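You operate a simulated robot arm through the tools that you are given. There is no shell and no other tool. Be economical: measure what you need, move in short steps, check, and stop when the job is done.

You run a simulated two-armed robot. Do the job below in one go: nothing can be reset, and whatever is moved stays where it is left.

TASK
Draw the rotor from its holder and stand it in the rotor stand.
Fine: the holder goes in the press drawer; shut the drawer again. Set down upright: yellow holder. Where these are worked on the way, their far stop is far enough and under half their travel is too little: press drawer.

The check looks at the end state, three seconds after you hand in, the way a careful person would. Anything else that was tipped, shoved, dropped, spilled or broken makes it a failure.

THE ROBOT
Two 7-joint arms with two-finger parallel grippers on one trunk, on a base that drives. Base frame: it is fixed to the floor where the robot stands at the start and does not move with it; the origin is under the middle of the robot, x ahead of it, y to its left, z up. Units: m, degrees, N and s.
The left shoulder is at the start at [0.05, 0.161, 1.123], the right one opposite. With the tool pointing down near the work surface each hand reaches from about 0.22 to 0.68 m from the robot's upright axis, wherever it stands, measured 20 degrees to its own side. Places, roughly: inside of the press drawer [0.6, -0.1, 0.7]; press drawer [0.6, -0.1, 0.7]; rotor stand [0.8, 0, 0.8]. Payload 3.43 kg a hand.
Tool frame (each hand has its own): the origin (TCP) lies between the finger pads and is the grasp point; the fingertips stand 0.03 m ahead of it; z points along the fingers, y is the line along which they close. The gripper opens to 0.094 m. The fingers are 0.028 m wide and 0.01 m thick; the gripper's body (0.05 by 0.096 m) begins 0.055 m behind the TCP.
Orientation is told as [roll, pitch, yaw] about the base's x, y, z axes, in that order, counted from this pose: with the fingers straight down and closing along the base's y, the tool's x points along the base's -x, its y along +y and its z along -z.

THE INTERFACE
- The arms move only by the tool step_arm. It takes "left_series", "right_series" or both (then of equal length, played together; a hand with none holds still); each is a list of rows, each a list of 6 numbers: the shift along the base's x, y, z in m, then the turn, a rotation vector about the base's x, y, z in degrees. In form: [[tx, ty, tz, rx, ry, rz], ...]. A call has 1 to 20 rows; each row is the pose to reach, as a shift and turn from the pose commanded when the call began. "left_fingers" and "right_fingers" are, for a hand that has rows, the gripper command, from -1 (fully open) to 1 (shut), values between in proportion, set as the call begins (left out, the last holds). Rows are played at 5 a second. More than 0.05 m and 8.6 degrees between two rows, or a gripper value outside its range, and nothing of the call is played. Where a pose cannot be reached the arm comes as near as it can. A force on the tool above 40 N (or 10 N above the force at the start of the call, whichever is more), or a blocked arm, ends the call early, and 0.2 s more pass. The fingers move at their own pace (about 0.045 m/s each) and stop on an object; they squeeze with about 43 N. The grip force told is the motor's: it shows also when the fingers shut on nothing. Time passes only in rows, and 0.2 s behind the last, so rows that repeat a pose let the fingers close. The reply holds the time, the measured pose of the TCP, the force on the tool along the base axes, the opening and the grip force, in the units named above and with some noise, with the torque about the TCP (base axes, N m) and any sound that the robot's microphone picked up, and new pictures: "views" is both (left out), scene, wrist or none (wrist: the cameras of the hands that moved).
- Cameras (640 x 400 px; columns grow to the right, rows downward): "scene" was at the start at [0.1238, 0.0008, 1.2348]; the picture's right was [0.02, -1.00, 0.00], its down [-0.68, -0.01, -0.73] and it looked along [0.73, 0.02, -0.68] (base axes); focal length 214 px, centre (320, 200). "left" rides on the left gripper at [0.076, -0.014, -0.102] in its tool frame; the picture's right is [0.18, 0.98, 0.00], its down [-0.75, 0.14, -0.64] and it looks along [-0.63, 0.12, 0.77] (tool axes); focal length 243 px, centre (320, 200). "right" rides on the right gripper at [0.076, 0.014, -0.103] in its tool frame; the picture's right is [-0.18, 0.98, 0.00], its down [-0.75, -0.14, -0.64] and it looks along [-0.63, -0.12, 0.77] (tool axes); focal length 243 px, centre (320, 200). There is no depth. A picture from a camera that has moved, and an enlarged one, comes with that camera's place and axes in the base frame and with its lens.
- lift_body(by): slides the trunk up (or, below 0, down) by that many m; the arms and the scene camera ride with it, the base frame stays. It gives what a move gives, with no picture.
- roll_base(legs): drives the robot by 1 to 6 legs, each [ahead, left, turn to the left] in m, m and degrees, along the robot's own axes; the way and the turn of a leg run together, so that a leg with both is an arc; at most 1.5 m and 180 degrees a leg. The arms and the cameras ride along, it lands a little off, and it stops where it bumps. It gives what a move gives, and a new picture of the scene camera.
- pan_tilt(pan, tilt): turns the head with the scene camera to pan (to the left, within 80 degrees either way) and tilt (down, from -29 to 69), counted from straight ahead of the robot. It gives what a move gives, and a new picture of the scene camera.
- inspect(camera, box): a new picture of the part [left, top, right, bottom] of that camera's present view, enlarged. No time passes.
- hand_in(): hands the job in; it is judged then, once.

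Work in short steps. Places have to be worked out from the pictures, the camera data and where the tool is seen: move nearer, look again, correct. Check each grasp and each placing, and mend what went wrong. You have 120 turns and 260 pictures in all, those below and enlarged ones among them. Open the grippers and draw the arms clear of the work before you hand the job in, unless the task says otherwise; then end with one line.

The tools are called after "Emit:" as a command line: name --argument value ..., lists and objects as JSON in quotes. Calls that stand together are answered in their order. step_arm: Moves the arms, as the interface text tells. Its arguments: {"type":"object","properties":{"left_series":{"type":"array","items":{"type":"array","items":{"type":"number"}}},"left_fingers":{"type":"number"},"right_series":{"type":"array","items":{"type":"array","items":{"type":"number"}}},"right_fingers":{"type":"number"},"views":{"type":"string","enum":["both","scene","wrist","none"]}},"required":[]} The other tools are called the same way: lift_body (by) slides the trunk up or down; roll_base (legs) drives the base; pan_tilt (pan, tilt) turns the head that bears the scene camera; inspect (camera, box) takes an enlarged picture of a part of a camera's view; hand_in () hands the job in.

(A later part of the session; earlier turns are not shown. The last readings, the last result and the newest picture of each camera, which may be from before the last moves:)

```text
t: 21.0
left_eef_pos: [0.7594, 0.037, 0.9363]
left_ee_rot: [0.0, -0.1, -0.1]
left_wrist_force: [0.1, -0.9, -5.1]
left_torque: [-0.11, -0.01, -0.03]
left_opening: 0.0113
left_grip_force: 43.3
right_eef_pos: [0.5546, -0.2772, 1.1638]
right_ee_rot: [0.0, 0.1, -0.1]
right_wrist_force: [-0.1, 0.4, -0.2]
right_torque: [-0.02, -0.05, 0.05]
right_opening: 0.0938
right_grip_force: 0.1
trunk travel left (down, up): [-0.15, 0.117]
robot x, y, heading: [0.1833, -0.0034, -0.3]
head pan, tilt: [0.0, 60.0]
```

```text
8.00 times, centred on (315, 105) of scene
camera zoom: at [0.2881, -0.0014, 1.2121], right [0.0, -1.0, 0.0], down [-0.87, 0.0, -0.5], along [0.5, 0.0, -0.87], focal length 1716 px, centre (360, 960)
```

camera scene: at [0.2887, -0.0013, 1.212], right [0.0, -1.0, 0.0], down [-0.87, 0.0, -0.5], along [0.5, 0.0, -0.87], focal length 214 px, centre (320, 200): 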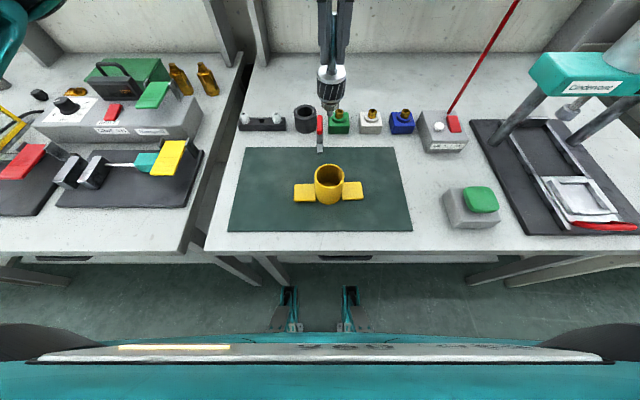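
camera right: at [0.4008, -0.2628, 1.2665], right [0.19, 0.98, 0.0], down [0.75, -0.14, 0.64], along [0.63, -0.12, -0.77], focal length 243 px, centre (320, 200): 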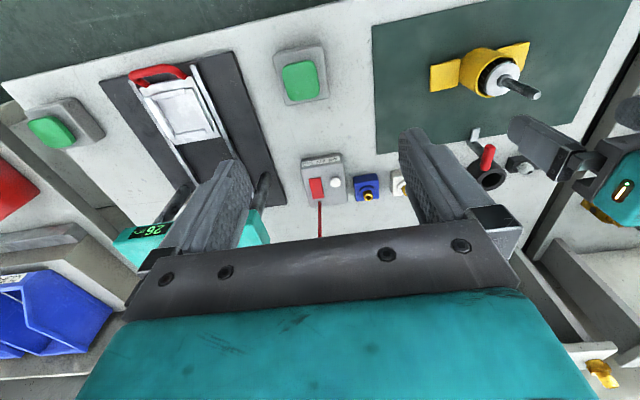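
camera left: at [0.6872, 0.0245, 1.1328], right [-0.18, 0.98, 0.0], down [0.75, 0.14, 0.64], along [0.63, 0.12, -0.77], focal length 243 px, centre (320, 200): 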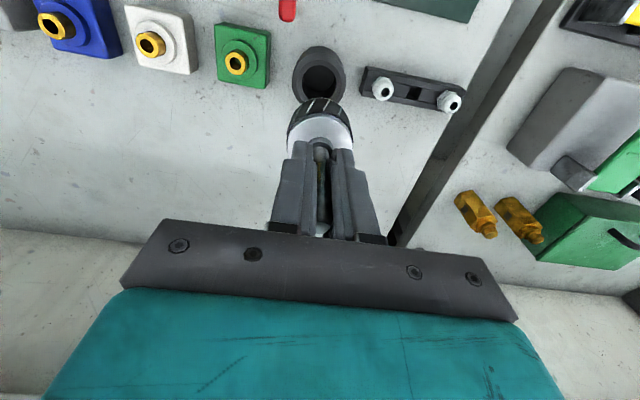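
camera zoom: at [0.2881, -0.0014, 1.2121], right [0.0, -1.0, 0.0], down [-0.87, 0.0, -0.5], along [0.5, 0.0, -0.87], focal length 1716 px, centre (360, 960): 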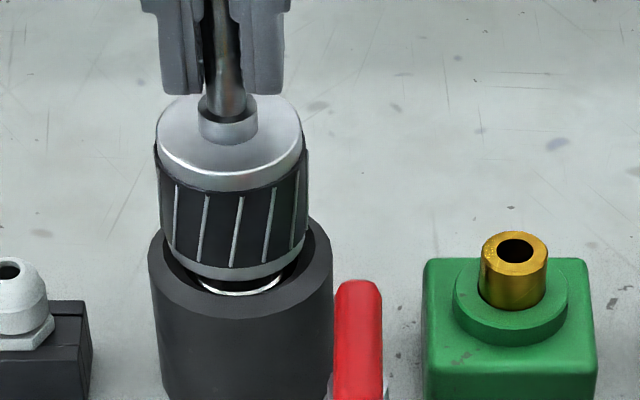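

The commutator is in the bore with no contact. I lower on until the core meets the rim.

Emit:
step_arm --left_series '[[0, 0, -0.004, 0, 0, 0], [0, 0, -0.007, 0, 0, 0], [0, 0, -0.009, 0, 0, 0], [0, 0, -0.011, 0, 0, 0]]' --views "none"

Emit:
inspect --camera "scene" --box '[290, 80, 340, 130]'

```text
t: 22.0
left_eef_pos: [0.7587, 0.0366, 0.9293]
left_ee_rot: [-0.1, -0.3, -0.1]
left_wrist_force: [-0.9, 4.5, 18.8]
left_torque: [0.58, 0.65, -0.09]
left_opening: 0.0109
left_grip_force: 42.7
right_eef_pos: [0.5538, -0.2779, 1.1656]
right_ee_rot: [0.0, 0.0, -0.1]
right_wrist_force: [-0.1, 0.6, -0.5]
right_torque: [0.02, -0.01, 0.0]
right_opening: 0.0942
right_grip_force: 0.0
trunk travel left (down, up): [-0.15, 0.117]
robot x, y, heading: [0.1823, -0.0016, -0.1]
head pan, tilt: [0.0, 60.0]
```

```text
8.00 times, centred on (315, 105) of scene
camera zoom: at [0.286, -0.0011, 1.2127], right [0.0, -1.0, 0.0], down [-0.87, 0.0, -0.5], along [0.5, 0.0, -0.87], focal length 1716 px, centre (360, 960)
```

zoom: 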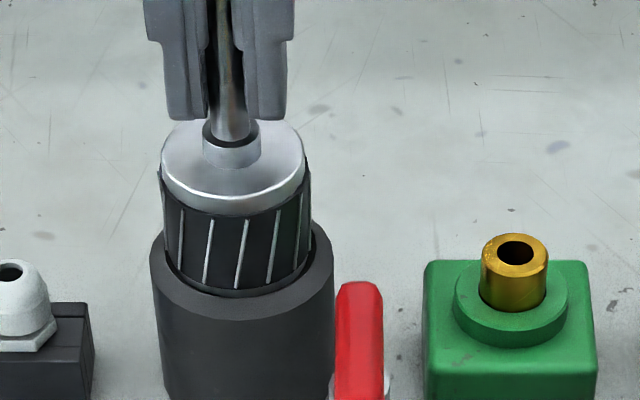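

The core has come onto the rim (about 24 N push). I relax the push by 3.5 mm, then open the fingers.

Emit:
step_arm --left_series '[[0, 0, 0.0035, 0, 0, 0], [0, 0, 0.0035, 0, 0, 0]]' --views "none"

Emit:
step_arm --left_series '[[0, 0, 0, 0, 0, 0], [0, 0, 0, 0, 0, 0], [0, 0, 0, 0, 0, 0]]' --left_fingers -0.4 --views "none"

Emit:
inspect --camera "scene" --box '[280, 70, 340, 130]'

Emit:
inspect --camera "right" --box '[480, 100, 610, 200]'

```text
t: 22.6
left_eef_pos: [0.7594, 0.0379, 0.9277]
left_ee_rot: [0.0, -0.1, 0.0]
left_wrist_force: [-0.6, 2.2, 10.3]
left_torque: [0.49, 0.02, -0.05]
left_opening: 0.0114
left_grip_force: 42.8
right_eef_pos: [0.5552, -0.2782, 1.164]
right_ee_rot: [-0.1, -0.2, -0.2]
right_wrist_force: [0.0, -0.1, -0.3]
right_torque: [0.03, -0.02, -0.01]
right_opening: 0.0937
right_grip_force: 0.0
trunk travel left (down, up): [-0.15, 0.117]
robot x, y, heading: [0.179, 0.0, -0.1]
head pan, tilt: [0.0, 60.0]
```

```text
t: 23.4
left_eef_pos: [0.7589, 0.0378, 0.9285]
left_ee_rot: [0.0, 0.0, -0.2]
left_wrist_force: [-1.1, -0.2, -0.4]
left_torque: [-0.03, 0.0, 0.02]
left_opening: 0.0661
left_grip_force: 0.0
right_eef_pos: [0.5561, -0.2795, 1.1647]
right_ee_rot: [0.0, 0.0, -0.2]
right_wrist_force: [-0.4, 0.0, -0.4]
right_torque: [0.01, -0.01, -0.02]
right_opening: 0.0938
right_grip_force: 0.0
trunk travel left (down, up): [-0.15, 0.117]
robot x, y, heading: [0.1805, -0.0008, 0.1]
head pan, tilt: [0.0, 60.0]
```

```text
6.67 times, centred on (310, 100) of scene
camera zoom: at [0.2876, -0.0014, 1.2122], right [0.0, -1.0, 0.0], down [-0.87, 0.0, -0.5], along [0.5, 0.0, -0.87], focal length 1430 px, centre (387, 867)
```

zoom: 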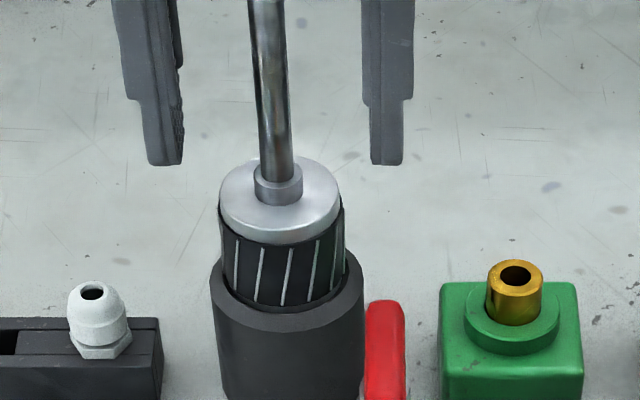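

```text
4.00 times, centred on (545, 150) of right
camera zoom: at [0.4803, -0.2633, 1.2664], right [0.19, 0.98, 0.0], down [0.75, -0.14, 0.64], along [0.63, -0.12, -0.77], focal length 970 px, centre (-580, 400)
```

zoom: 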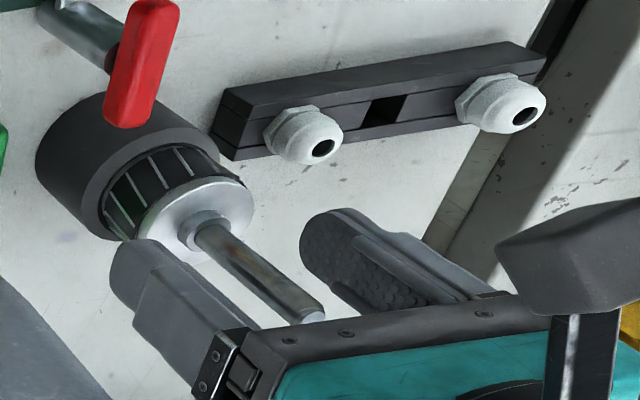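

The rotor stands upright and seated in the cup; the fingers are clear of the shaft. I raise the left hand straight up and back away.

Emit:
step_arm --left_series '[[0, 0, 0.03, 0, 0, 0], [0, 0, 0.07, 0, 0, 0], [0, 0, 0.11, 0, 0, 0], [-0.03, 0.02, 0.14, 0, 0, 0], [-0.06, 0.05, 0.15, 0, 0, 0], [-0.09, 0.08, 0.16, 0, 0, 0], [-0.12, 0.11, 0.17, 0, 0, 0]]' --views "none" --left_fingers -1

Emit:
roll_base --legs '[[-0.45, 0, 0]]'

Emit:
pan_tilt --pan 0 --tilt 35

```text
t: 25.0
left_eef_pos: [0.6379, 0.1493, 1.0994]
left_ee_rot: [-0.1, 0.0, -0.1]
left_wrist_force: [0.0, -1.3, 0.8]
left_torque: [-0.01, 0.0, 0.03]
left_opening: 0.0943
left_grip_force: 0.2
right_eef_pos: [0.5551, -0.2773, 1.1645]
right_ee_rot: [0.0, 0.0, -0.1]
right_wrist_force: [0.3, -0.1, 0.1]
right_torque: [0.01, -0.04, -0.01]
right_opening: 0.0941
right_grip_force: 0.1
trunk travel left (down, up): [-0.15, 0.117]
robot x, y, heading: [0.1804, 0.0049, -0.1]
head pan, tilt: [0.0, 60.0]
```

```text
t: 27.7
left_eef_pos: [0.192, 0.1515, 1.0995]
left_ee_rot: [0.0, 0.0, 0.9]
left_wrist_force: [-0.6, -0.3, 0.1]
left_torque: [-0.03, -0.03, -0.02]
left_opening: 0.0942
left_grip_force: 0.0
right_eef_pos: [0.1152, -0.2742, 1.1635]
right_ee_rot: [0.0, 0.0, 0.9]
right_wrist_force: [-0.4, -0.2, 0.7]
right_torque: [0.01, 0.01, -0.01]
right_opening: 0.094
right_grip_force: 0.1
trunk travel left (down, up): [-0.15, 0.117]
robot x, y, heading: [-0.2633, -0.0018, 0.6]
head pan, tilt: [0.0, 60.0]
camera scene: at [-0.1572, -0.0022, 1.2122], right [0.01, -1.0, 0.0], down [-0.87, -0.01, -0.5], along [0.5, 0.01, -0.87], focal length 214 px, centre (320, 200)
```

scene: 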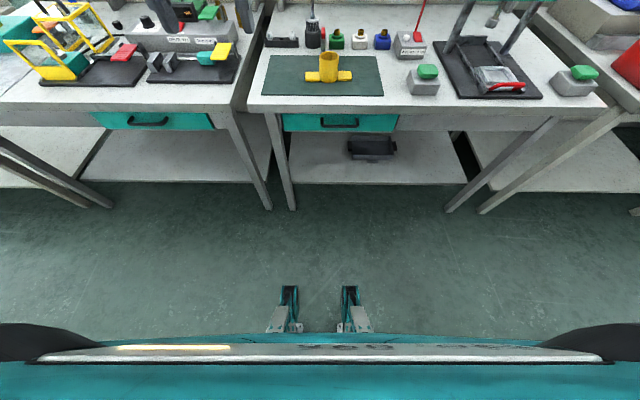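

```text
t: 28.6
left_eef_pos: [0.1912, 0.152, 1.099]
left_ee_rot: [0.0, 0.0, 0.9]
left_wrist_force: [0.1, 0.6, -0.3]
left_torque: [0.05, 0.01, -0.01]
left_opening: 0.0941
left_grip_force: 0.0
right_eef_pos: [0.1157, -0.2746, 1.1647]
right_ee_rot: [0.1, 0.0, 0.9]
right_wrist_force: [0.6, -0.3, 0.5]
right_torque: [0.01, 0.01, 0.01]
right_opening: 0.0941
right_grip_force: 0.1
trunk travel left (down, up): [-0.15, 0.117]
robot x, y, heading: [-0.2634, -0.0021, 0.7]
head pan, tilt: [0.0, 35.0]
camera scene: at [-0.1355, -0.0019, 1.2464], right [0.01, -1.0, 0.0], down [-0.57, -0.01, -0.82], along [0.82, 0.01, -0.57], focal length 214 px, centre (320, 200)
```

scene: 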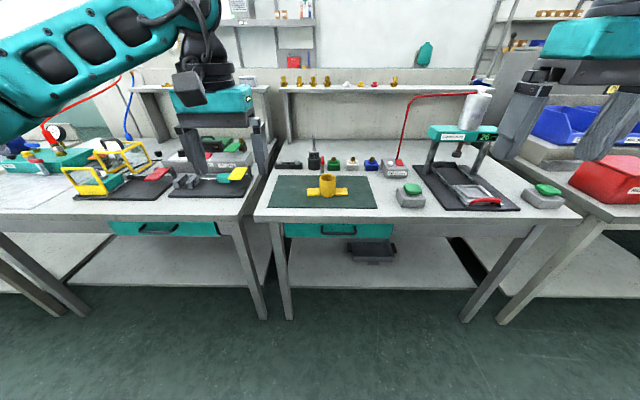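

Now the drawer front is visible. I zoom on it and on the stand.

Emit:
inspect --camera "scene" --box '[275, 205, 405, 275]'

Emit:
inspect --camera "scene" --box '[265, 135, 405, 215]'

```text
4.92 times, centred on (340, 240) of scene
camera zoom: at [-0.1355, -0.0019, 1.2464], right [0.01, -1.0, 0.0], down [-0.57, -0.01, -0.82], along [0.82, 0.01, -0.57], focal length 1056 px, centre (222, 3)
```

zoom: 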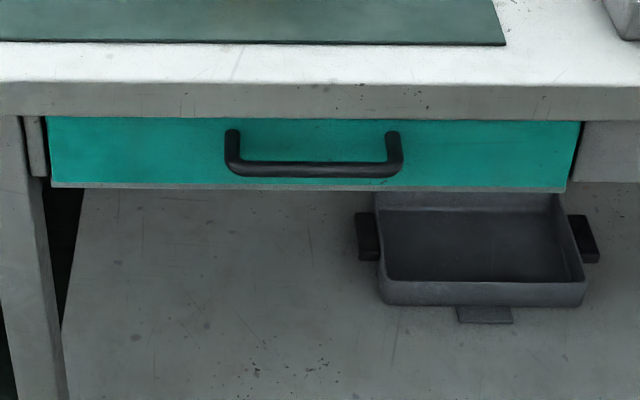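

```text
4.57 times, centred on (335, 175) of scene
camera zoom: at [-0.1355, -0.0019, 1.2464], right [0.01, -1.0, 0.0], down [-0.57, -0.01, -0.82], along [0.82, 0.01, -0.57], focal length 980 px, centre (251, 314)
```

zoom: 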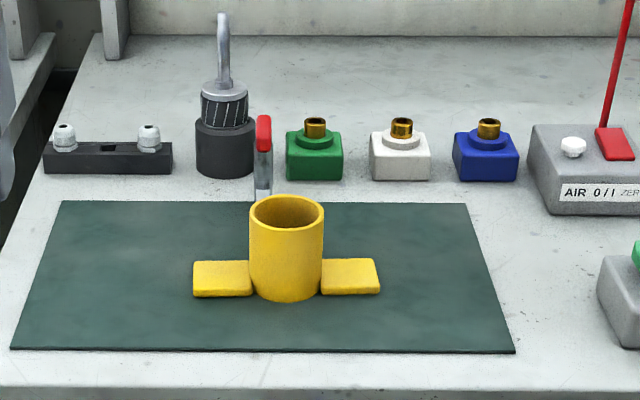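

The rotor stands upright. Drawer handle bar is at about (0.39, y -0.117…0.001, z 0.745), table edge x 0.418. I turn the right hand to point forward with the fingers closing vertically, well in front of the table.

Emit:
step_arm --right_series '[[0.0123, 0.0083, -0.0177, -4.62, -4.62, 4.62], [0.0246, 0.0166, -0.0354, -9.24, -9.24, 9.24], [0.0369, 0.0249, -0.0531, -13.86, -13.86, 13.86], [0.0492, 0.0332, -0.0708, -18.48, -18.48, 18.48], [0.0615, 0.0415, -0.0885, -23.1, -23.1, 23.1], [0.0738, 0.0498, -0.1062, -27.72, -27.72, 27.72], [0.0861, 0.0581, -0.1239, -32.34, -32.34, 32.34], [0.0984, 0.0664, -0.1416, -36.96, -36.96, 36.96], [0.1107, 0.0747, -0.1593, -41.58, -41.58, 41.58], [0.123, 0.083, -0.177, -46.2, -46.2, 46.2], [0.1353, 0.0913, -0.1947, -50.82, -50.82, 50.82], [0.1476, 0.0996, -0.2124, -55.44, -55.44, 55.44], [0.1599, 0.1079, -0.2301, -60.06, -60.06, 60.06], [0.1722, 0.1162, -0.2478, -64.68, -64.68, 64.68], [0.185, 0.125, -0.265, -69.28, -69.28, 69.28], [0.185, 0.125, -0.265, -69.28, -69.28, 69.28], [0.185, 0.125, -0.265, -69.28, -69.28, 69.28]]' --right_fingers -0.3 --views "both"

```text
t: 32.2
left_eef_pos: [0.1926, 0.1536, 1.0999]
left_ee_rot: [0.0, 0.0, 0.8]
left_wrist_force: [-0.2, 0.4, 0.2]
left_torque: [-0.06, 0.01, -0.02]
left_opening: 0.094
left_grip_force: 0.0
right_eef_pos: [0.2826, -0.0375, 0.9669]
right_ee_rot: [-89.9, 0.8, 89.8]
right_wrist_force: [1.0, 1.1, 0.6]
right_torque: [-0.01, -0.02, -0.04]
right_opening: 0.0612
right_grip_force: 0.1
right hand out of reach, approached as far as the arm can: row 13, 14, 15, 16, 17
trunk travel left (down, up): [-0.15, 0.117]
robot x, y, heading: [-0.262, -0.0037, 0.7]
head pan, tilt: [0.0, 35.0]
camera scene: at [-0.1355, -0.0018, 1.2465], right [0.01, -1.0, 0.0], down [-0.57, -0.01, -0.82], along [0.82, 0.01, -0.57], focal length 214 px, centre (320, 200)
camera right: at [0.1803, -0.1124, 0.954], right [0.0, 0.17, -0.99], down [-0.64, 0.76, 0.13], along [0.77, 0.63, 0.11], focal length 243 px, centre (320, 200)
```

scene: 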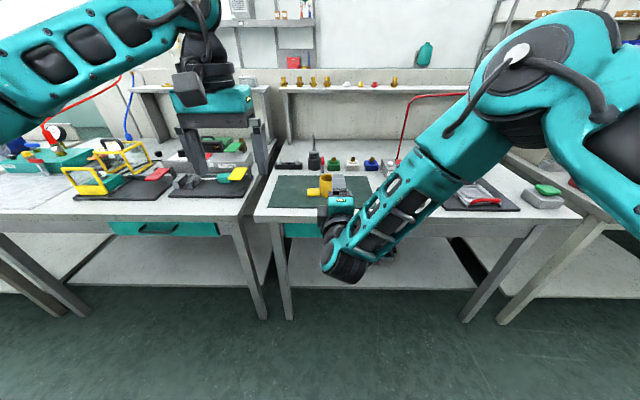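
right: 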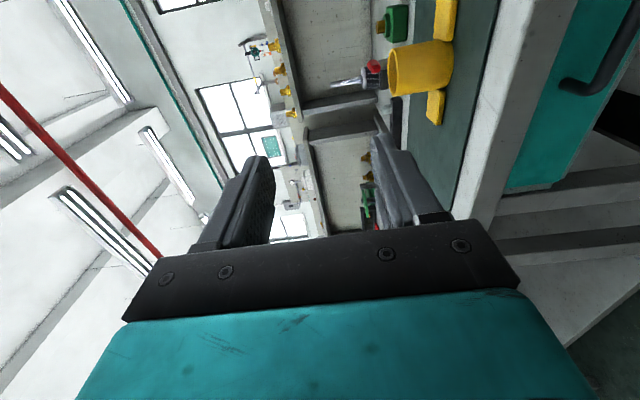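

Orientation reached, though the arm is a bit folded. I lower the trunk 0.12 m and back off 0.1 m so the handle sits in a more comfortable zone.

Emit:
lift_body --by -0.12

Emit:
roll_base --legs '[[-0.1, 0, -0.7]]'

Emit:
step_arm --right_series '[[0.02, -0.01, -0.02, 0, 0, 0], [0.04, -0.02, -0.04, 0, 0, 0], [0.06, -0.03, -0.06, 0, 0, 0], [0.08, -0.035, -0.08, 0, 0, 0], [0.08, -0.035, -0.08, 0, 0, 0], [0.08, -0.035, -0.08, 0, 0, 0]]' --views "both"

```text
t: 33.7
left_eef_pos: [0.1905, 0.1544, 0.98]
left_ee_rot: [-0.1, -0.1, 0.9]
left_wrist_force: [0.4, 0.2, 0.4]
left_torque: [-0.01, -0.01, 0.05]
left_opening: 0.0942
left_grip_force: 0.0
right_eef_pos: [0.2824, -0.0368, 0.8471]
right_ee_rot: [-89.8, 0.8, 89.6]
right_wrist_force: [0.7, 0.0, -1.1]
right_torque: [0.0, -0.02, 0.01]
right_opening: 0.0612
right_grip_force: 0.0
trunk travel left (down, up): [-0.03, 0.237]
robot x, y, heading: [-0.2629, -0.0023, 0.6]
head pan, tilt: [0.0, 35.0]
```

```text
t: 34.9
left_eef_pos: [0.0926, 0.1473, 0.9806]
left_ee_rot: [0.1, 0.0, 0.2]
left_wrist_force: [0.2, -0.4, 0.3]
left_torque: [0.0, -0.01, 0.01]
left_opening: 0.0941
left_grip_force: 0.1
right_eef_pos: [0.1813, -0.0447, 0.8468]
right_ee_rot: [-89.8, 0.9, 89.1]
right_wrist_force: [0.5, 0.1, 0.0]
right_torque: [-0.01, -0.02, -0.02]
right_opening: 0.0612
right_grip_force: 0.0
trunk travel left (down, up): [-0.03, 0.237]
robot x, y, heading: [-0.3641, -0.0015, 0.5]
head pan, tilt: [0.0, 35.0]
camera scene: at [-0.2359, -0.0042, 1.1265], right [0.0, -1.0, 0.0], down [-0.57, 0.0, -0.82], along [0.82, 0.0, -0.57], focal length 214 px, centre (320, 200)
```

scene: 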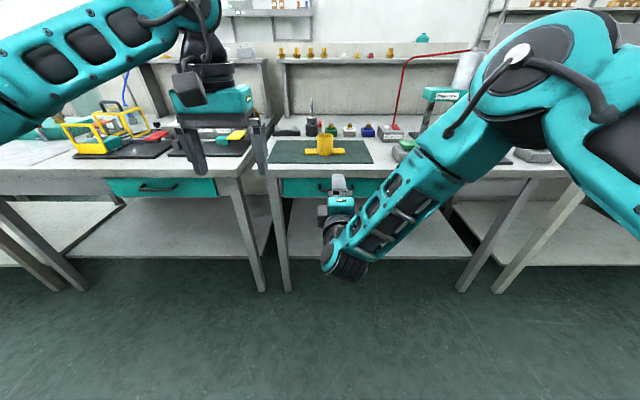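

```text
t: 36.2
left_eef_pos: [0.0932, 0.1476, 0.9801]
left_ee_rot: [0.0, 0.0, 0.3]
left_wrist_force: [-0.5, 0.7, -0.6]
left_torque: [0.02, 0.02, -0.03]
left_opening: 0.094
left_grip_force: 0.2
right_eef_pos: [0.256, -0.025, 0.8107]
right_ee_rot: [-88.2, 0.8, 86.9]
right_wrist_force: [0.3, 0.1, 0.0]
right_torque: [0.03, 0.0, 0.0]
right_opening: 0.0613
right_grip_force: 0.1
right hand out of reach, approached as far as the arm can: row 1, 2, 3, 4, 5, 6
trunk travel left (down, up): [-0.03, 0.237]
robot x, y, heading: [-0.3655, -0.004, 0.4]
head pan, tilt: [0.0, 35.0]
camera scene: at [-0.2358, -0.0041, 1.1265], right [0.0, -1.0, 0.0], down [-0.57, 0.0, -0.82], along [0.82, 0.0, -0.57], focal length 214 px, centre (320, 200)
camera right: at [0.1498, -0.0954, 0.8004], right [-0.02, 0.17, -0.98], down [-0.6, 0.79, 0.15], along [0.8, 0.59, 0.09], focal length 243 px, centre (320, 200)
```

scene: 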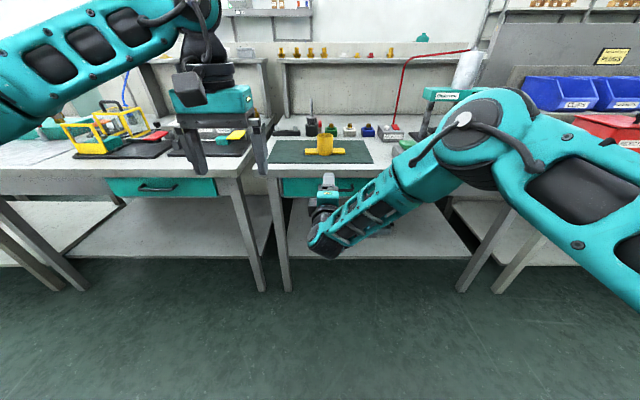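
right: 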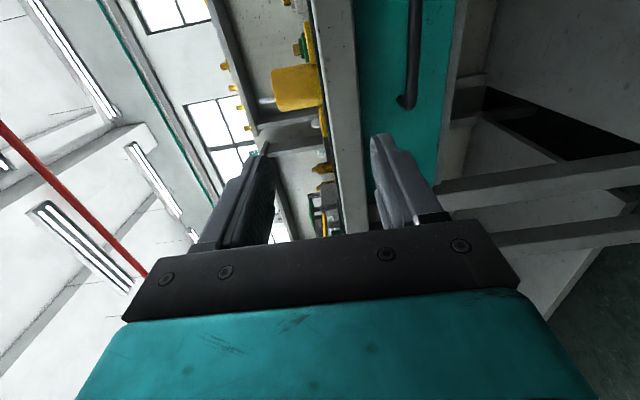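

The arm is near a joint limit with a fully horizontal hand; I tilt the hand 40° downward, which should ease it.

Emit:
step_arm --right_series '[[0, 0, 0, 0, 8, 0], [0, 0, 0, 0, 16, 0], [0, 0, 0, 0, 24, 0], [0, 0, 0, 0, 32, 0], [0, 0, 0, 0, 40, 0], [0, 0, 0, 0, 40, 0], [0, 0, 0, 0, 40, 0]]' --views "both"

```text
t: 37.9
left_eef_pos: [0.0925, 0.1473, 0.9807]
left_ee_rot: [0.0, -0.1, 0.3]
left_wrist_force: [-0.3, -0.2, -0.7]
left_torque: [0.01, -0.01, -0.02]
left_opening: 0.0942
left_grip_force: 0.0
right_eef_pos: [0.2548, -0.0208, 0.8147]
right_ee_rot: [-49.8, 1.1, 89.9]
right_wrist_force: [0.3, 0.1, -0.2]
right_torque: [-0.02, -0.02, -0.01]
right_opening: 0.0612
right_grip_force: 0.1
trunk travel left (down, up): [-0.03, 0.237]
robot x, y, heading: [-0.3648, -0.0049, 0.2]
head pan, tilt: [0.0, 35.0]
camera scene: at [-0.2357, -0.0041, 1.1265], right [0.0, -1.0, 0.0], down [-0.57, 0.0, -0.82], along [0.82, 0.0, -0.57], focal length 214 px, centre (320, 200)
camera right: at [0.1673, -0.0948, 0.8718], right [-0.63, 0.17, -0.75], down [-0.4, 0.76, 0.51], along [0.66, 0.62, -0.42], focal length 243 px, centre (320, 200)
```

scene: 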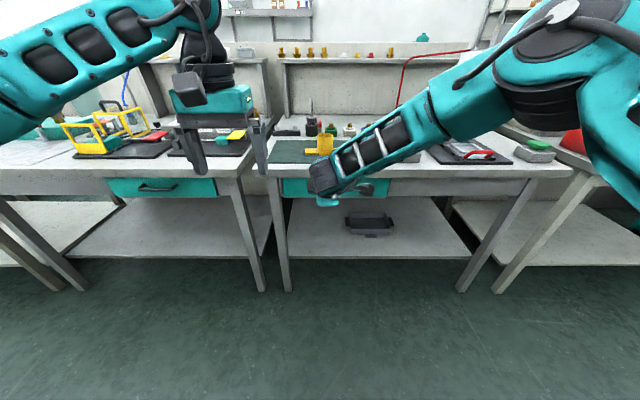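
right: 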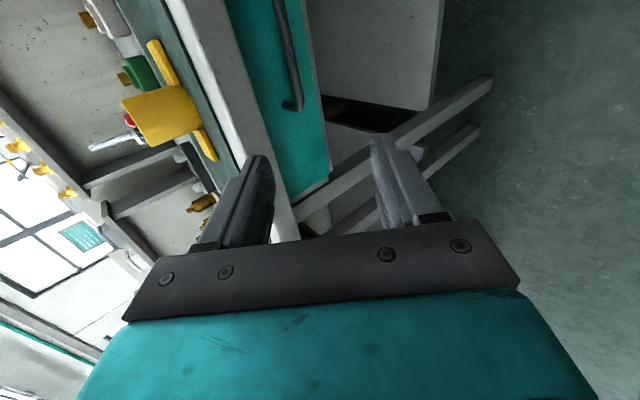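

Reachable now. I measure the handle again from the scene and right cameras.

Emit:
inspect --camera "right" --box '[200, 0, 360, 200]'

Emit:
inspect --camera "scene" --box '[270, 130, 410, 220]'

Emit:
inspect --camera "left" --box '[0, 0, 640, 200]'

```text
2.00 times, centred on (280, 100) of right
camera zoom: at [0.1673, -0.0948, 0.8718], right [-0.63, 0.17, -0.75], down [-0.4, 0.76, 0.51], along [0.66, 0.62, -0.42], focal length 485 px, centre (400, 400)
```

zoom: 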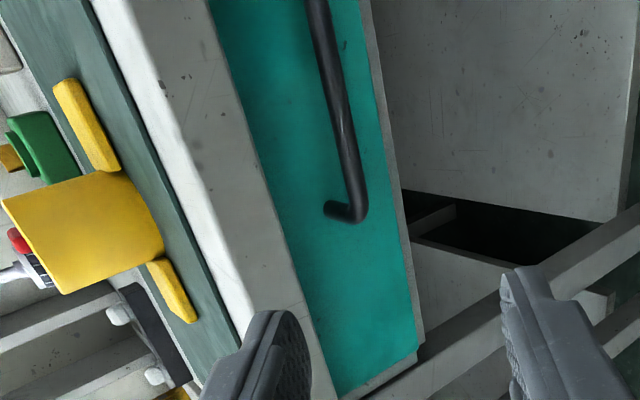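

```text
4.44 times, centred on (340, 175) of scene
camera zoom: at [-0.2357, -0.0041, 1.1265], right [0.0, -1.0, 0.0], down [-0.57, 0.0, -0.82], along [0.82, 0.0, -0.57], focal length 953 px, centre (231, 311)
```

zoom: 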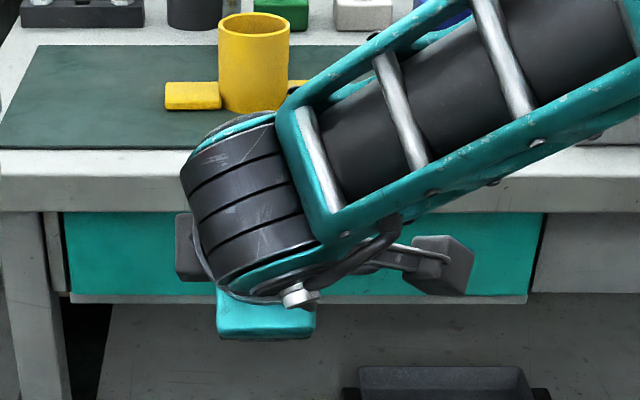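

```text
1.00 times, centred on (320, 100) of left (not enlarged: the box is as wide or as high as the picture)
camera zoom: at [0.0169, 0.1323, 1.0829], right [-0.19, 0.98, 0.0], down [0.75, 0.15, 0.64], along [0.63, 0.12, -0.77], focal length 243 px, centre (320, 300)
```

zoom: 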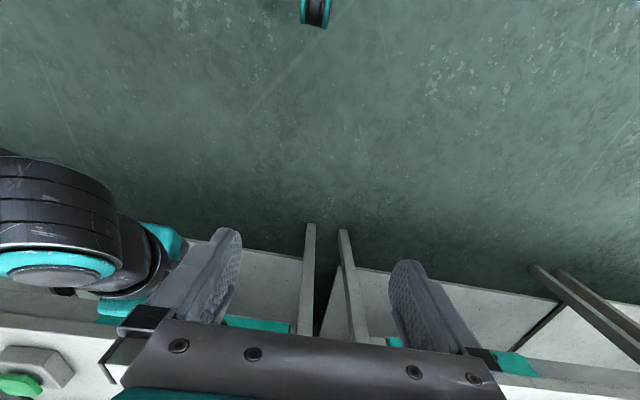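

Combining views, the drawer panel is recessed to x≈0.45 and the bar is near (0.427, -0.117…0, 0.712). I approach along the tool axis to 7 cm before the bar with the fingers at 4 cm.

Emit:
step_arm --right_series '[[0.025, -0.008, -0.012, 0, 0, 0], [0.05, -0.016, -0.025, 0, 0, 0], [0.075, -0.024, -0.037, 0, 0, 0], [0.1, -0.03, -0.049, 0, 0, 0], [0.118, -0.03, -0.058, 0, 0, 0], [0.118, -0.03, -0.058, 0, 0, 0]]' --right_fingers 0.15 --views "both"

Emit:
inspect --camera "right" --box '[180, 0, 440, 240]'

```text
t: 39.2
left_eef_pos: [0.0928, 0.1488, 0.98]
left_ee_rot: [0.0, -0.1, 0.3]
left_wrist_force: [0.0, 0.2, 0.2]
left_torque: [0.01, -0.04, 0.02]
left_opening: 0.0941
left_grip_force: 0.1
right_eef_pos: [0.3176, -0.0407, 0.7824]
right_ee_rot: [-50.0, 1.1, 89.9]
right_wrist_force: [-1.2, -0.5, 0.3]
right_torque: [0.0, 0.01, -0.03]
right_opening: 0.04
right_grip_force: 0.0
right hand out of reach, approached as far as the arm can: row 3, 4, 5, 6
trunk travel left (down, up): [-0.03, 0.237]
robot x, y, heading: [-0.3643, -0.0022, 0.3]
head pan, tilt: [0.0, 35.0]
camera scene: at [-0.2357, -0.0041, 1.1265], right [0.0, -1.0, 0.0], down [-0.57, 0.0, -0.82], along [0.82, 0.0, -0.57], focal length 214 px, centre (320, 200)
camera right: at [0.2301, -0.1161, 0.8386], right [-0.63, 0.17, -0.76], down [-0.4, 0.76, 0.51], along [0.67, 0.62, -0.41], focal length 243 px, centre (320, 200)
```

scene: 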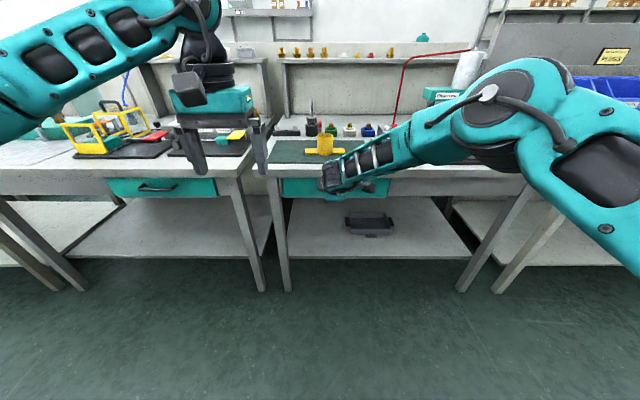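
right: 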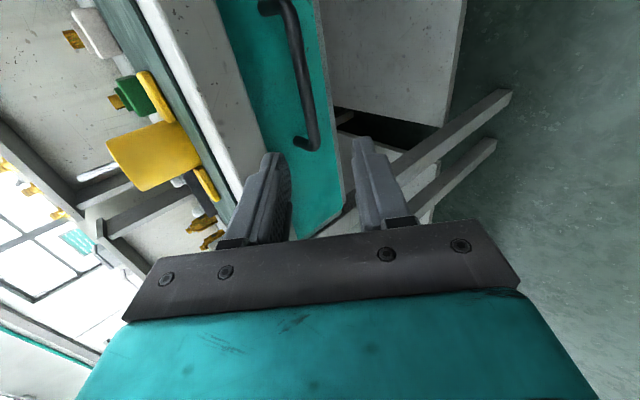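

```text
1.67 times, centred on (310, 120) of right
camera zoom: at [0.2301, -0.1161, 0.8386], right [-0.63, 0.17, -0.76], down [-0.4, 0.76, 0.51], along [0.67, 0.62, -0.41], focal length 404 px, centre (337, 333)
```

zoom: 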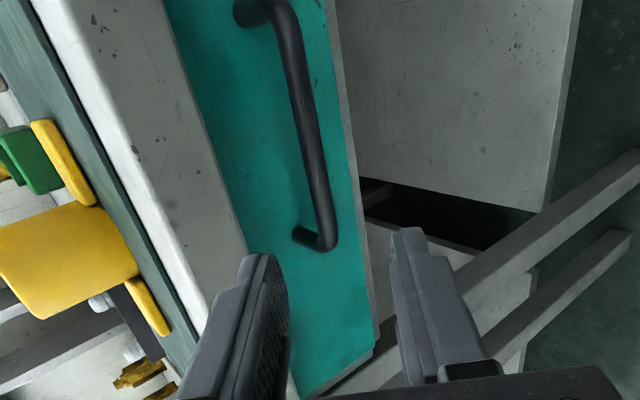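

Two wrist views put the bar at x≈0.406, z≈0.724, y -0.119…-0.015 in the hand's frame. The arm is at full reach, so I draw the hand back 7 cm and drive 0.1 m ahead.

Emit:
step_arm --right_series '[[-0.03, 0, 0, 0, 0, 0], [-0.06, 0, 0, 0, 0, 0], [-0.07, 0, 0, 0, 0, 0], [-0.07, 0, 0, 0, 0, 0]]' --right_fingers 0.28 --views "none"

Emit:
roll_base --legs '[[0.1, 0, -0.3]]'

```text
t: 40.2
left_eef_pos: [0.0925, 0.1476, 0.9809]
left_ee_rot: [0.0, 0.0, 0.4]
left_wrist_force: [0.3, -0.4, -0.2]
left_torque: [-0.04, -0.01, 0.02]
left_opening: 0.094
left_grip_force: 0.1
right_eef_pos: [0.2485, -0.0414, 0.7832]
right_ee_rot: [-49.8, 1.1, 89.9]
right_wrist_force: [0.6, 0.5, 0.3]
right_torque: [-0.02, -0.01, -0.01]
right_opening: 0.0336
right_grip_force: 0.0
trunk travel left (down, up): [-0.03, 0.237]
robot x, y, heading: [-0.3623, -0.0048, 0.3]
head pan, tilt: [0.0, 35.0]
```

```text
t: 41.4
left_eef_pos: [0.1915, 0.1475, 0.9795]
left_ee_rot: [0.0, 0.1, 0.0]
left_wrist_force: [0.2, 0.9, -0.2]
left_torque: [0.01, -0.03, 0.03]
left_opening: 0.0939
left_grip_force: 0.0
right_eef_pos: [0.3455, -0.0438, 0.7832]
right_ee_rot: [-49.9, 1.2, 89.5]
right_wrist_force: [0.5, -0.2, -0.2]
right_torque: [-0.01, -0.01, 0.0]
right_opening: 0.034
right_grip_force: 0.0
trunk travel left (down, up): [-0.03, 0.237]
robot x, y, heading: [-0.2655, -0.0025, 0.2]
head pan, tilt: [0.0, 35.0]
camera scene: at [-0.1381, -0.0045, 1.1264], right [0.0, -1.0, 0.0], down [-0.57, 0.0, -0.82], along [0.82, 0.0, -0.57], focal length 214 px, centre (320, 200)
```

scene: 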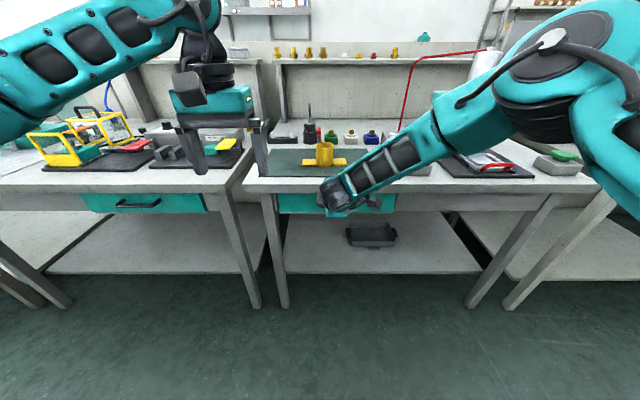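

I place the hand on the approach line 5 cm short and look through its camera.

Emit:
step_arm --right_series '[[0.004, -0.01, -0.01, 0, 0, 0], [0.007, -0.018, -0.014, 0, 0, 0], [0.007, -0.018, -0.014, 0, 0, 0]]' --views "none"

Emit:
inspect --camera "right" --box '[180, 0, 440, 240]'

```text
t: 42.2
left_eef_pos: [0.1903, 0.1453, 0.98]
left_ee_rot: [0.0, -0.1, 0.0]
left_wrist_force: [-0.5, -0.3, -0.7]
left_torque: [-0.01, 0.05, -0.01]
left_opening: 0.094
left_grip_force: 0.1
right_eef_pos: [0.3527, -0.0622, 0.769]
right_ee_rot: [-49.9, 1.1, 89.5]
right_wrist_force: [-0.3, 0.0, 0.6]
right_torque: [-0.01, 0.0, 0.02]
right_opening: 0.0336
right_grip_force: 0.1
trunk travel left (down, up): [-0.03, 0.237]
robot x, y, heading: [-0.2645, -0.0024, -0.2]
head pan, tilt: [0.0, 35.0]
```

```text
1.67 times, centred on (310, 120) of right
camera zoom: at [0.265, -0.1363, 0.8263], right [-0.63, 0.17, -0.75], down [-0.39, 0.77, 0.51], along [0.67, 0.62, -0.42], focal length 404 px, centre (337, 333)
```

zoom: 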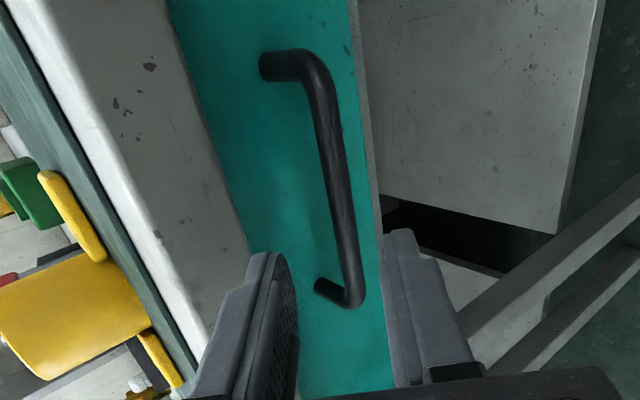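

The bar sits in line with the gap's middle. I advance 5 cm along the tool axis.

Emit:
step_arm --right_series '[[0.0128, 0, -0.0107, 0, 0, 0], [0.0255, 0, -0.0214, 0, 0, 0], [0.0383, 0, -0.0321, 0, 0, 0], [0.0383, 0, -0.0321, 0, 0, 0]]' --views "none"

Emit:
inspect --camera "right" --box '[180, 0, 440, 240]'

```text
t: 43.2
left_eef_pos: [0.191, 0.1458, 0.98]
left_ee_rot: [-0.1, 0.0, -0.1]
left_wrist_force: [0.6, 0.7, 0.1]
left_torque: [-0.03, 0.0, 0.0]
left_opening: 0.094
left_grip_force: 0.1
right_eef_pos: [0.3904, -0.0621, 0.7366]
right_ee_rot: [-49.9, 1.3, 89.5]
right_wrist_force: [0.5, 0.0, 0.2]
right_torque: [0.01, 0.01, 0.0]
right_opening: 0.034
right_grip_force: 0.0
trunk travel left (down, up): [-0.03, 0.237]
robot x, y, heading: [-0.2669, -0.0006, 0.1]
head pan, tilt: [0.0, 35.0]
```

```text
1.67 times, centred on (310, 120) of right
camera zoom: at [0.3025, -0.1367, 0.7933], right [-0.63, 0.17, -0.75], down [-0.39, 0.77, 0.51], along [0.67, 0.62, -0.42], focal length 404 px, centre (337, 333)
```

zoom: 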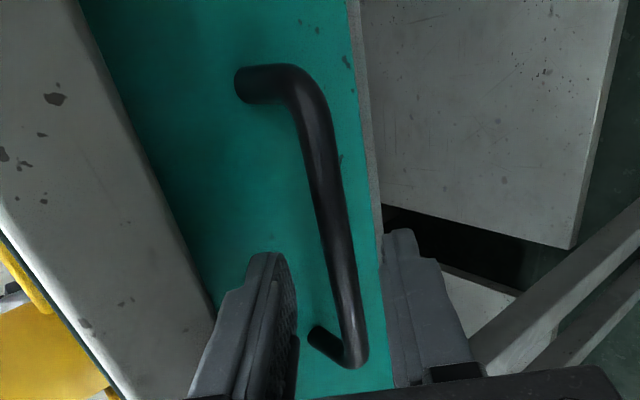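

The bar seems still ~3 cm ahead of the TCP, so I advance 1.6 cm more and then close.

Emit:
step_arm --right_series '[[0.006, 0, -0.005, 0, 0, 0], [0.0122, 0, -0.0103, 0, 0, 0], [0.0122, 0, -0.0103, 0, 0, 0]]' --views "none"

Emit:
step_arm --right_series '[[0, 0, 0, 0, 0, 0], [0, 0, 0, 0, 0, 0], [0, 0, 0, 0, 0, 0], [0, 0, 0, 0, 0, 0]]' --right_fingers 1 --views "wrist"

```text
t: 44.0
left_eef_pos: [0.1915, 0.1455, 0.9795]
left_ee_rot: [0.0, 0.0, 0.0]
left_wrist_force: [-0.5, 0.0, -0.1]
left_torque: [0.0, -0.03, 0.02]
left_opening: 0.094
left_grip_force: 0.0
right_eef_pos: [0.4026, -0.0638, 0.7246]
right_ee_rot: [-49.8, 1.2, 89.6]
right_wrist_force: [-0.2, -0.1, 0.0]
right_torque: [0.02, -0.02, -0.01]
right_opening: 0.0341
right_grip_force: 0.1
trunk travel left (down, up): [-0.03, 0.237]
robot x, y, heading: [-0.2673, -0.0015, 0.0]
head pan, tilt: [0.0, 35.0]
```

```text
t: 45.0
left_eef_pos: [0.1913, 0.145, 0.9795]
left_ee_rot: [0.1, 0.0, 0.0]
left_wrist_force: [-0.2, 1.1, 0.2]
left_torque: [0.02, -0.03, -0.01]
left_opening: 0.094
left_grip_force: 0.0
right_eef_pos: [0.4032, -0.0622, 0.7259]
right_ee_rot: [-49.7, 1.0, 89.4]
right_wrist_force: [-3.5, 0.2, -2.5]
right_torque: [0.9, 0.09, -1.07]
right_opening: 0.0116
right_grip_force: 45.3
trunk travel left (down, up): [-0.03, 0.237]
robot x, y, heading: [-0.267, -0.0028, 0.2]
head pan, tilt: [0.0, 35.0]
camera right: at [0.315, -0.1366, 0.7824], right [-0.63, 0.18, -0.75], down [-0.39, 0.77, 0.51], along [0.67, 0.62, -0.42], focal length 243 px, centre (320, 200)
```

right: 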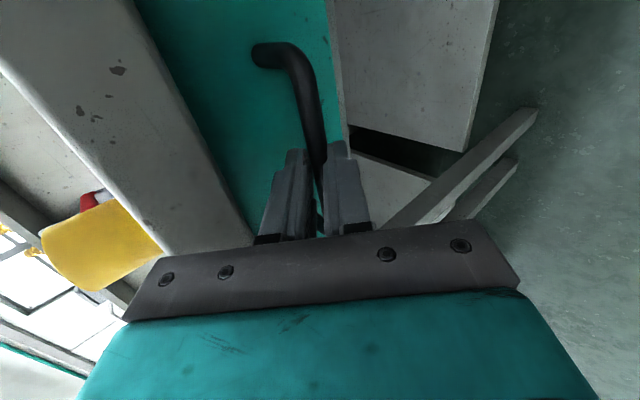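

The bar is gripped (11.6 mm). I pull the drawer straight out with the arm, 10 cm first.

Emit:
step_arm --right_series '[[-0.015, 0, 0, 0, 0, 0], [-0.03, 0, 0, 0, 0, 0], [-0.05, 0, 0, 0, 0, 0], [-0.075, 0, 0, 0, 0, 0], [-0.1, 0, 0, 0, 0, 0], [-0.1, 0, 0, 0, 0, 0]]' --views "scene"

```text
t: 46.4
left_eef_pos: [0.191, 0.146, 0.9787]
left_ee_rot: [0.1, 0.0, 0.0]
left_wrist_force: [0.7, -0.1, 0.1]
left_torque: [0.01, 0.02, 0.02]
left_opening: 0.094
left_grip_force: 0.0
right_eef_pos: [0.3047, -0.0629, 0.7242]
right_ee_rot: [-49.7, 1.1, 89.7]
right_wrist_force: [-0.5, 4.6, -6.8]
right_torque: [0.46, 0.17, -1.4]
right_opening: 0.0117
right_grip_force: 44.9
trunk travel left (down, up): [-0.03, 0.237]
robot x, y, heading: [-0.2674, -0.009, 0.1]
head pan, tilt: [0.0, 35.0]
camera scene: at [-0.1377, -0.0043, 1.1264], right [0.0, -1.0, 0.0], down [-0.57, 0.0, -0.82], along [0.82, 0.0, -0.57], focal length 214 px, centre (320, 200)
```

scene: 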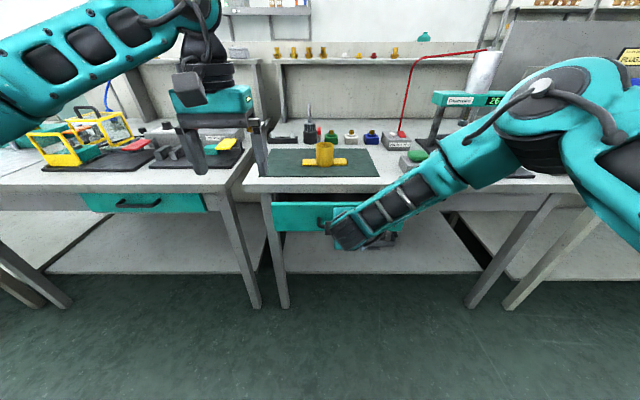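

The drawer follows. I pull on another 12 cm, slowing to feel the stop.

Emit:
step_arm --right_series '[[-0.02, 0, 0, 0, 0, 0], [-0.04, 0, 0, 0, 0, 0], [-0.06, 0, 0, 0, 0, 0], [-0.08, 0, 0, 0, 0, 0], [-0.1, 0, 0, 0, 0, 0], [-0.12, 0, 0, 0, 0, 0], [-0.12, 0, 0, 0, 0, 0]]' --views "scene"

```text
t: 48.0
left_eef_pos: [0.1921, 0.1439, 0.9784]
left_ee_rot: [0.0, 0.1, 0.0]
left_wrist_force: [-0.2, 0.0, -1.2]
left_torque: [-0.01, 0.02, 0.01]
left_opening: 0.094
left_grip_force: 0.0
right_eef_pos: [0.1828, -0.0624, 0.7255]
right_ee_rot: [-49.6, 1.2, 89.6]
right_wrist_force: [-0.9, -9.8, -13.8]
right_torque: [0.46, 0.28, -1.32]
right_opening: 0.0118
right_grip_force: 44.7
trunk travel left (down, up): [-0.03, 0.237]
robot x, y, heading: [-0.2667, -0.0028, 0.0]
head pan, tilt: [0.0, 35.0]
camera scene: at [-0.1374, -0.0053, 1.1262], right [0.0, -1.0, 0.0], down [-0.57, 0.0, -0.82], along [0.82, 0.0, -0.57], focal length 214 px, centre (320, 200)
```

scene: 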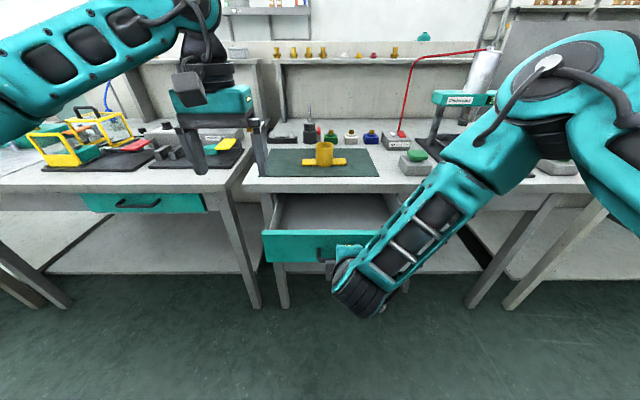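

Out 22 cm, no stop yet. I pull another 8 cm gently.

Emit:
step_arm --right_series '[[-0.015, 0, 0, 0, 0, 0], [-0.03, 0, 0, 0, 0, 0], [-0.045, 0, 0, 0, 0, 0], [-0.06, 0, 0, 0, 0, 0], [-0.07, 0, 0, 0, 0, 0], [-0.08, 0, 0, 0, 0, 0]]' --views "scene"

```text
t: 49.4
left_eef_pos: [0.1911, 0.1455, 0.9804]
left_ee_rot: [0.0, 0.0, 0.0]
left_wrist_force: [0.3, -0.1, -0.2]
left_torque: [0.0, 0.0, -0.01]
left_opening: 0.0939
left_grip_force: 0.1
right_eef_pos: [0.1042, -0.0599, 0.7279]
right_ee_rot: [-49.8, 1.1, 89.7]
right_wrist_force: [-0.5, 0.5, 0.4]
right_torque: [0.02, 0.01, 0.05]
right_opening: 0.0002
right_grip_force: 33.2
trunk travel left (down, up): [-0.03, 0.237]
robot x, y, heading: [-0.2651, -0.0042, 0.1]
head pan, tilt: [0.0, 35.0]
camera scene: at [-0.1384, -0.0045, 1.1266], right [0.0, -1.0, 0.0], down [-0.57, 0.0, -0.82], along [0.82, 0.0, -0.57], focal length 214 px, centre (320, 200)
```

scene: 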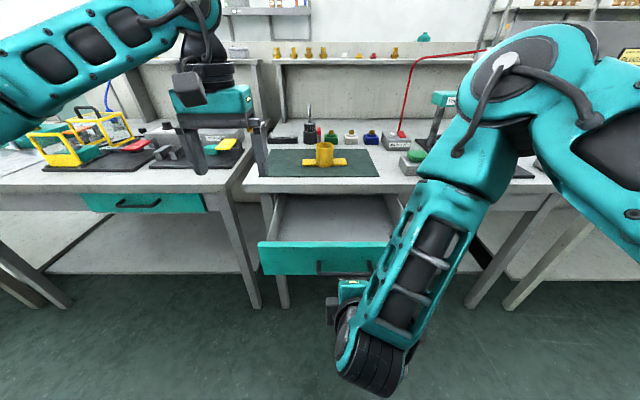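

The bar slipped from the grip – the drawer has reached its stop. I look into it.

Emit:
inspect --camera "scene" --box '[240, 130, 420, 290]'

Emit:
inspect --camera "right" --box '[0, 0, 640, 400]'

```text
2.50 times, centred on (330, 210) of scene
camera zoom: at [-0.1384, -0.0045, 1.1266], right [0.0, -1.0, 0.0], down [-0.57, 0.0, -0.82], along [0.82, 0.0, -0.57], focal length 536 px, centre (295, 175)
```

zoom: 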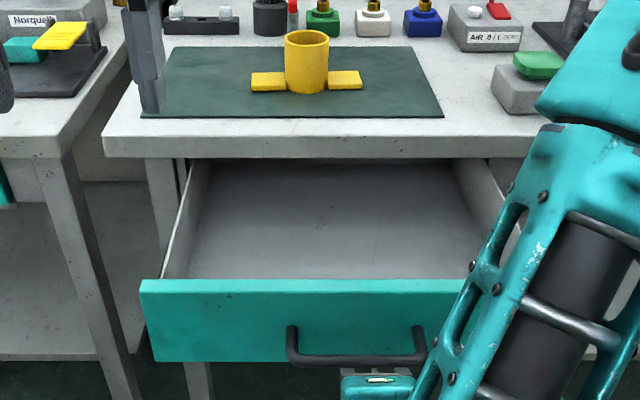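

```text
1.00 times, centred on (320, 200) of right (not enlarged: the box is as wide or as high as the picture)
camera zoom: at [0.0161, -0.1348, 0.7845], right [-0.63, 0.17, -0.75], down [-0.4, 0.77, 0.51], along [0.67, 0.62, -0.42], focal length 243 px, centre (320, 200)
```

zoom: 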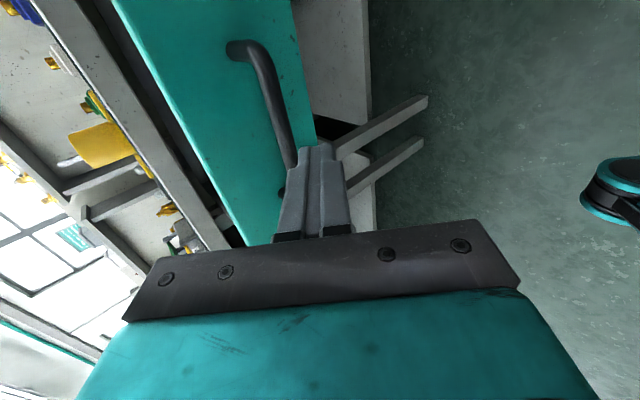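

The drawer is wide open and empty. I back off 0.15 m and raise the right hand away from it.

Emit:
roll_base --legs '[[-0.15, 0, 0]]'

Emit:
step_arm --right_series '[[0, -0.01, 0.04, 0, 0, 0], [0, -0.02, 0.08, 0, 0, 0], [0.01, -0.04, 0.12, 0, -8, 0], [0.02, -0.06, 0.16, 0, -8, 0], [0.03, -0.08, 0.2, 0, -8, 0], [0.04, -0.1, 0.24, 0, -8, 0]]' --right_fingers -1 --views "scene"

```text
t: 50.8
left_eef_pos: [0.0393, 0.1456, 0.981]
left_ee_rot: [0.0, 0.0, -0.1]
left_wrist_force: [0.9, 0.5, -2.0]
left_torque: [0.0, -0.01, 0.03]
left_opening: 0.094
left_grip_force: 0.0
right_eef_pos: [-0.0474, -0.0607, 0.7275]
right_ee_rot: [-49.9, 1.1, 89.5]
right_wrist_force: [0.2, 0.2, -1.0]
right_torque: [0.03, -0.01, -0.04]
right_opening: 0.0
right_grip_force: 33.0
trunk travel left (down, up): [-0.03, 0.237]
robot x, y, heading: [-0.417, -0.0059, -0.0]
head pan, tilt: [0.0, 35.0]
camera scene: at [-0.2906, -0.0045, 1.1265], right [0.0, -1.0, 0.0], down [-0.57, 0.0, -0.82], along [0.82, 0.0, -0.57], focal length 214 px, centre (320, 200)
```

scene: 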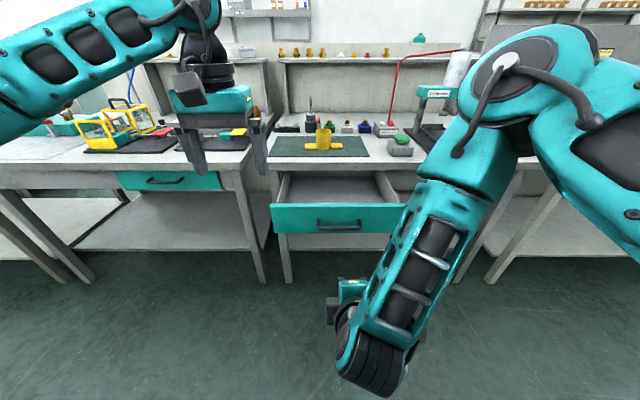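

```text
t: 52.2
left_eef_pos: [0.0389, 0.1448, 0.98]
left_ee_rot: [0.1, 0.0, -0.1]
left_wrist_force: [-0.5, 0.2, -0.1]
left_torque: [-0.01, -0.04, -0.01]
left_opening: 0.0942
left_grip_force: 0.1
right_eef_pos: [-0.0058, -0.1602, 0.9677]
right_ee_rot: [-57.9, 1.0, 89.5]
right_wrist_force: [-0.9, 0.4, 0.4]
right_torque: [0.0, 0.0, 0.0]
right_opening: 0.0941
right_grip_force: 0.0
right hand out of reach, approached as far as the arm can: row 4, 5
trunk travel left (down, up): [-0.03, 0.237]
robot x, y, heading: [-0.4189, -0.0057, -0.2]
head pan, tilt: [0.0, 35.0]
camera scene: at [-0.2906, -0.0047, 1.1265], right [0.0, -1.0, 0.0], down [-0.57, 0.0, -0.82], along [0.82, 0.0, -0.57], focal length 214 px, centre (320, 200)
```

scene: 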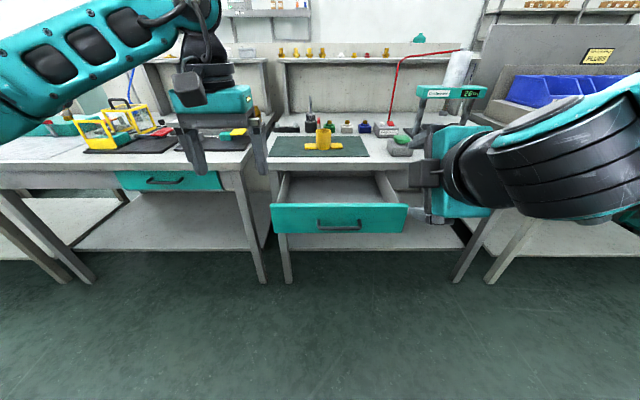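

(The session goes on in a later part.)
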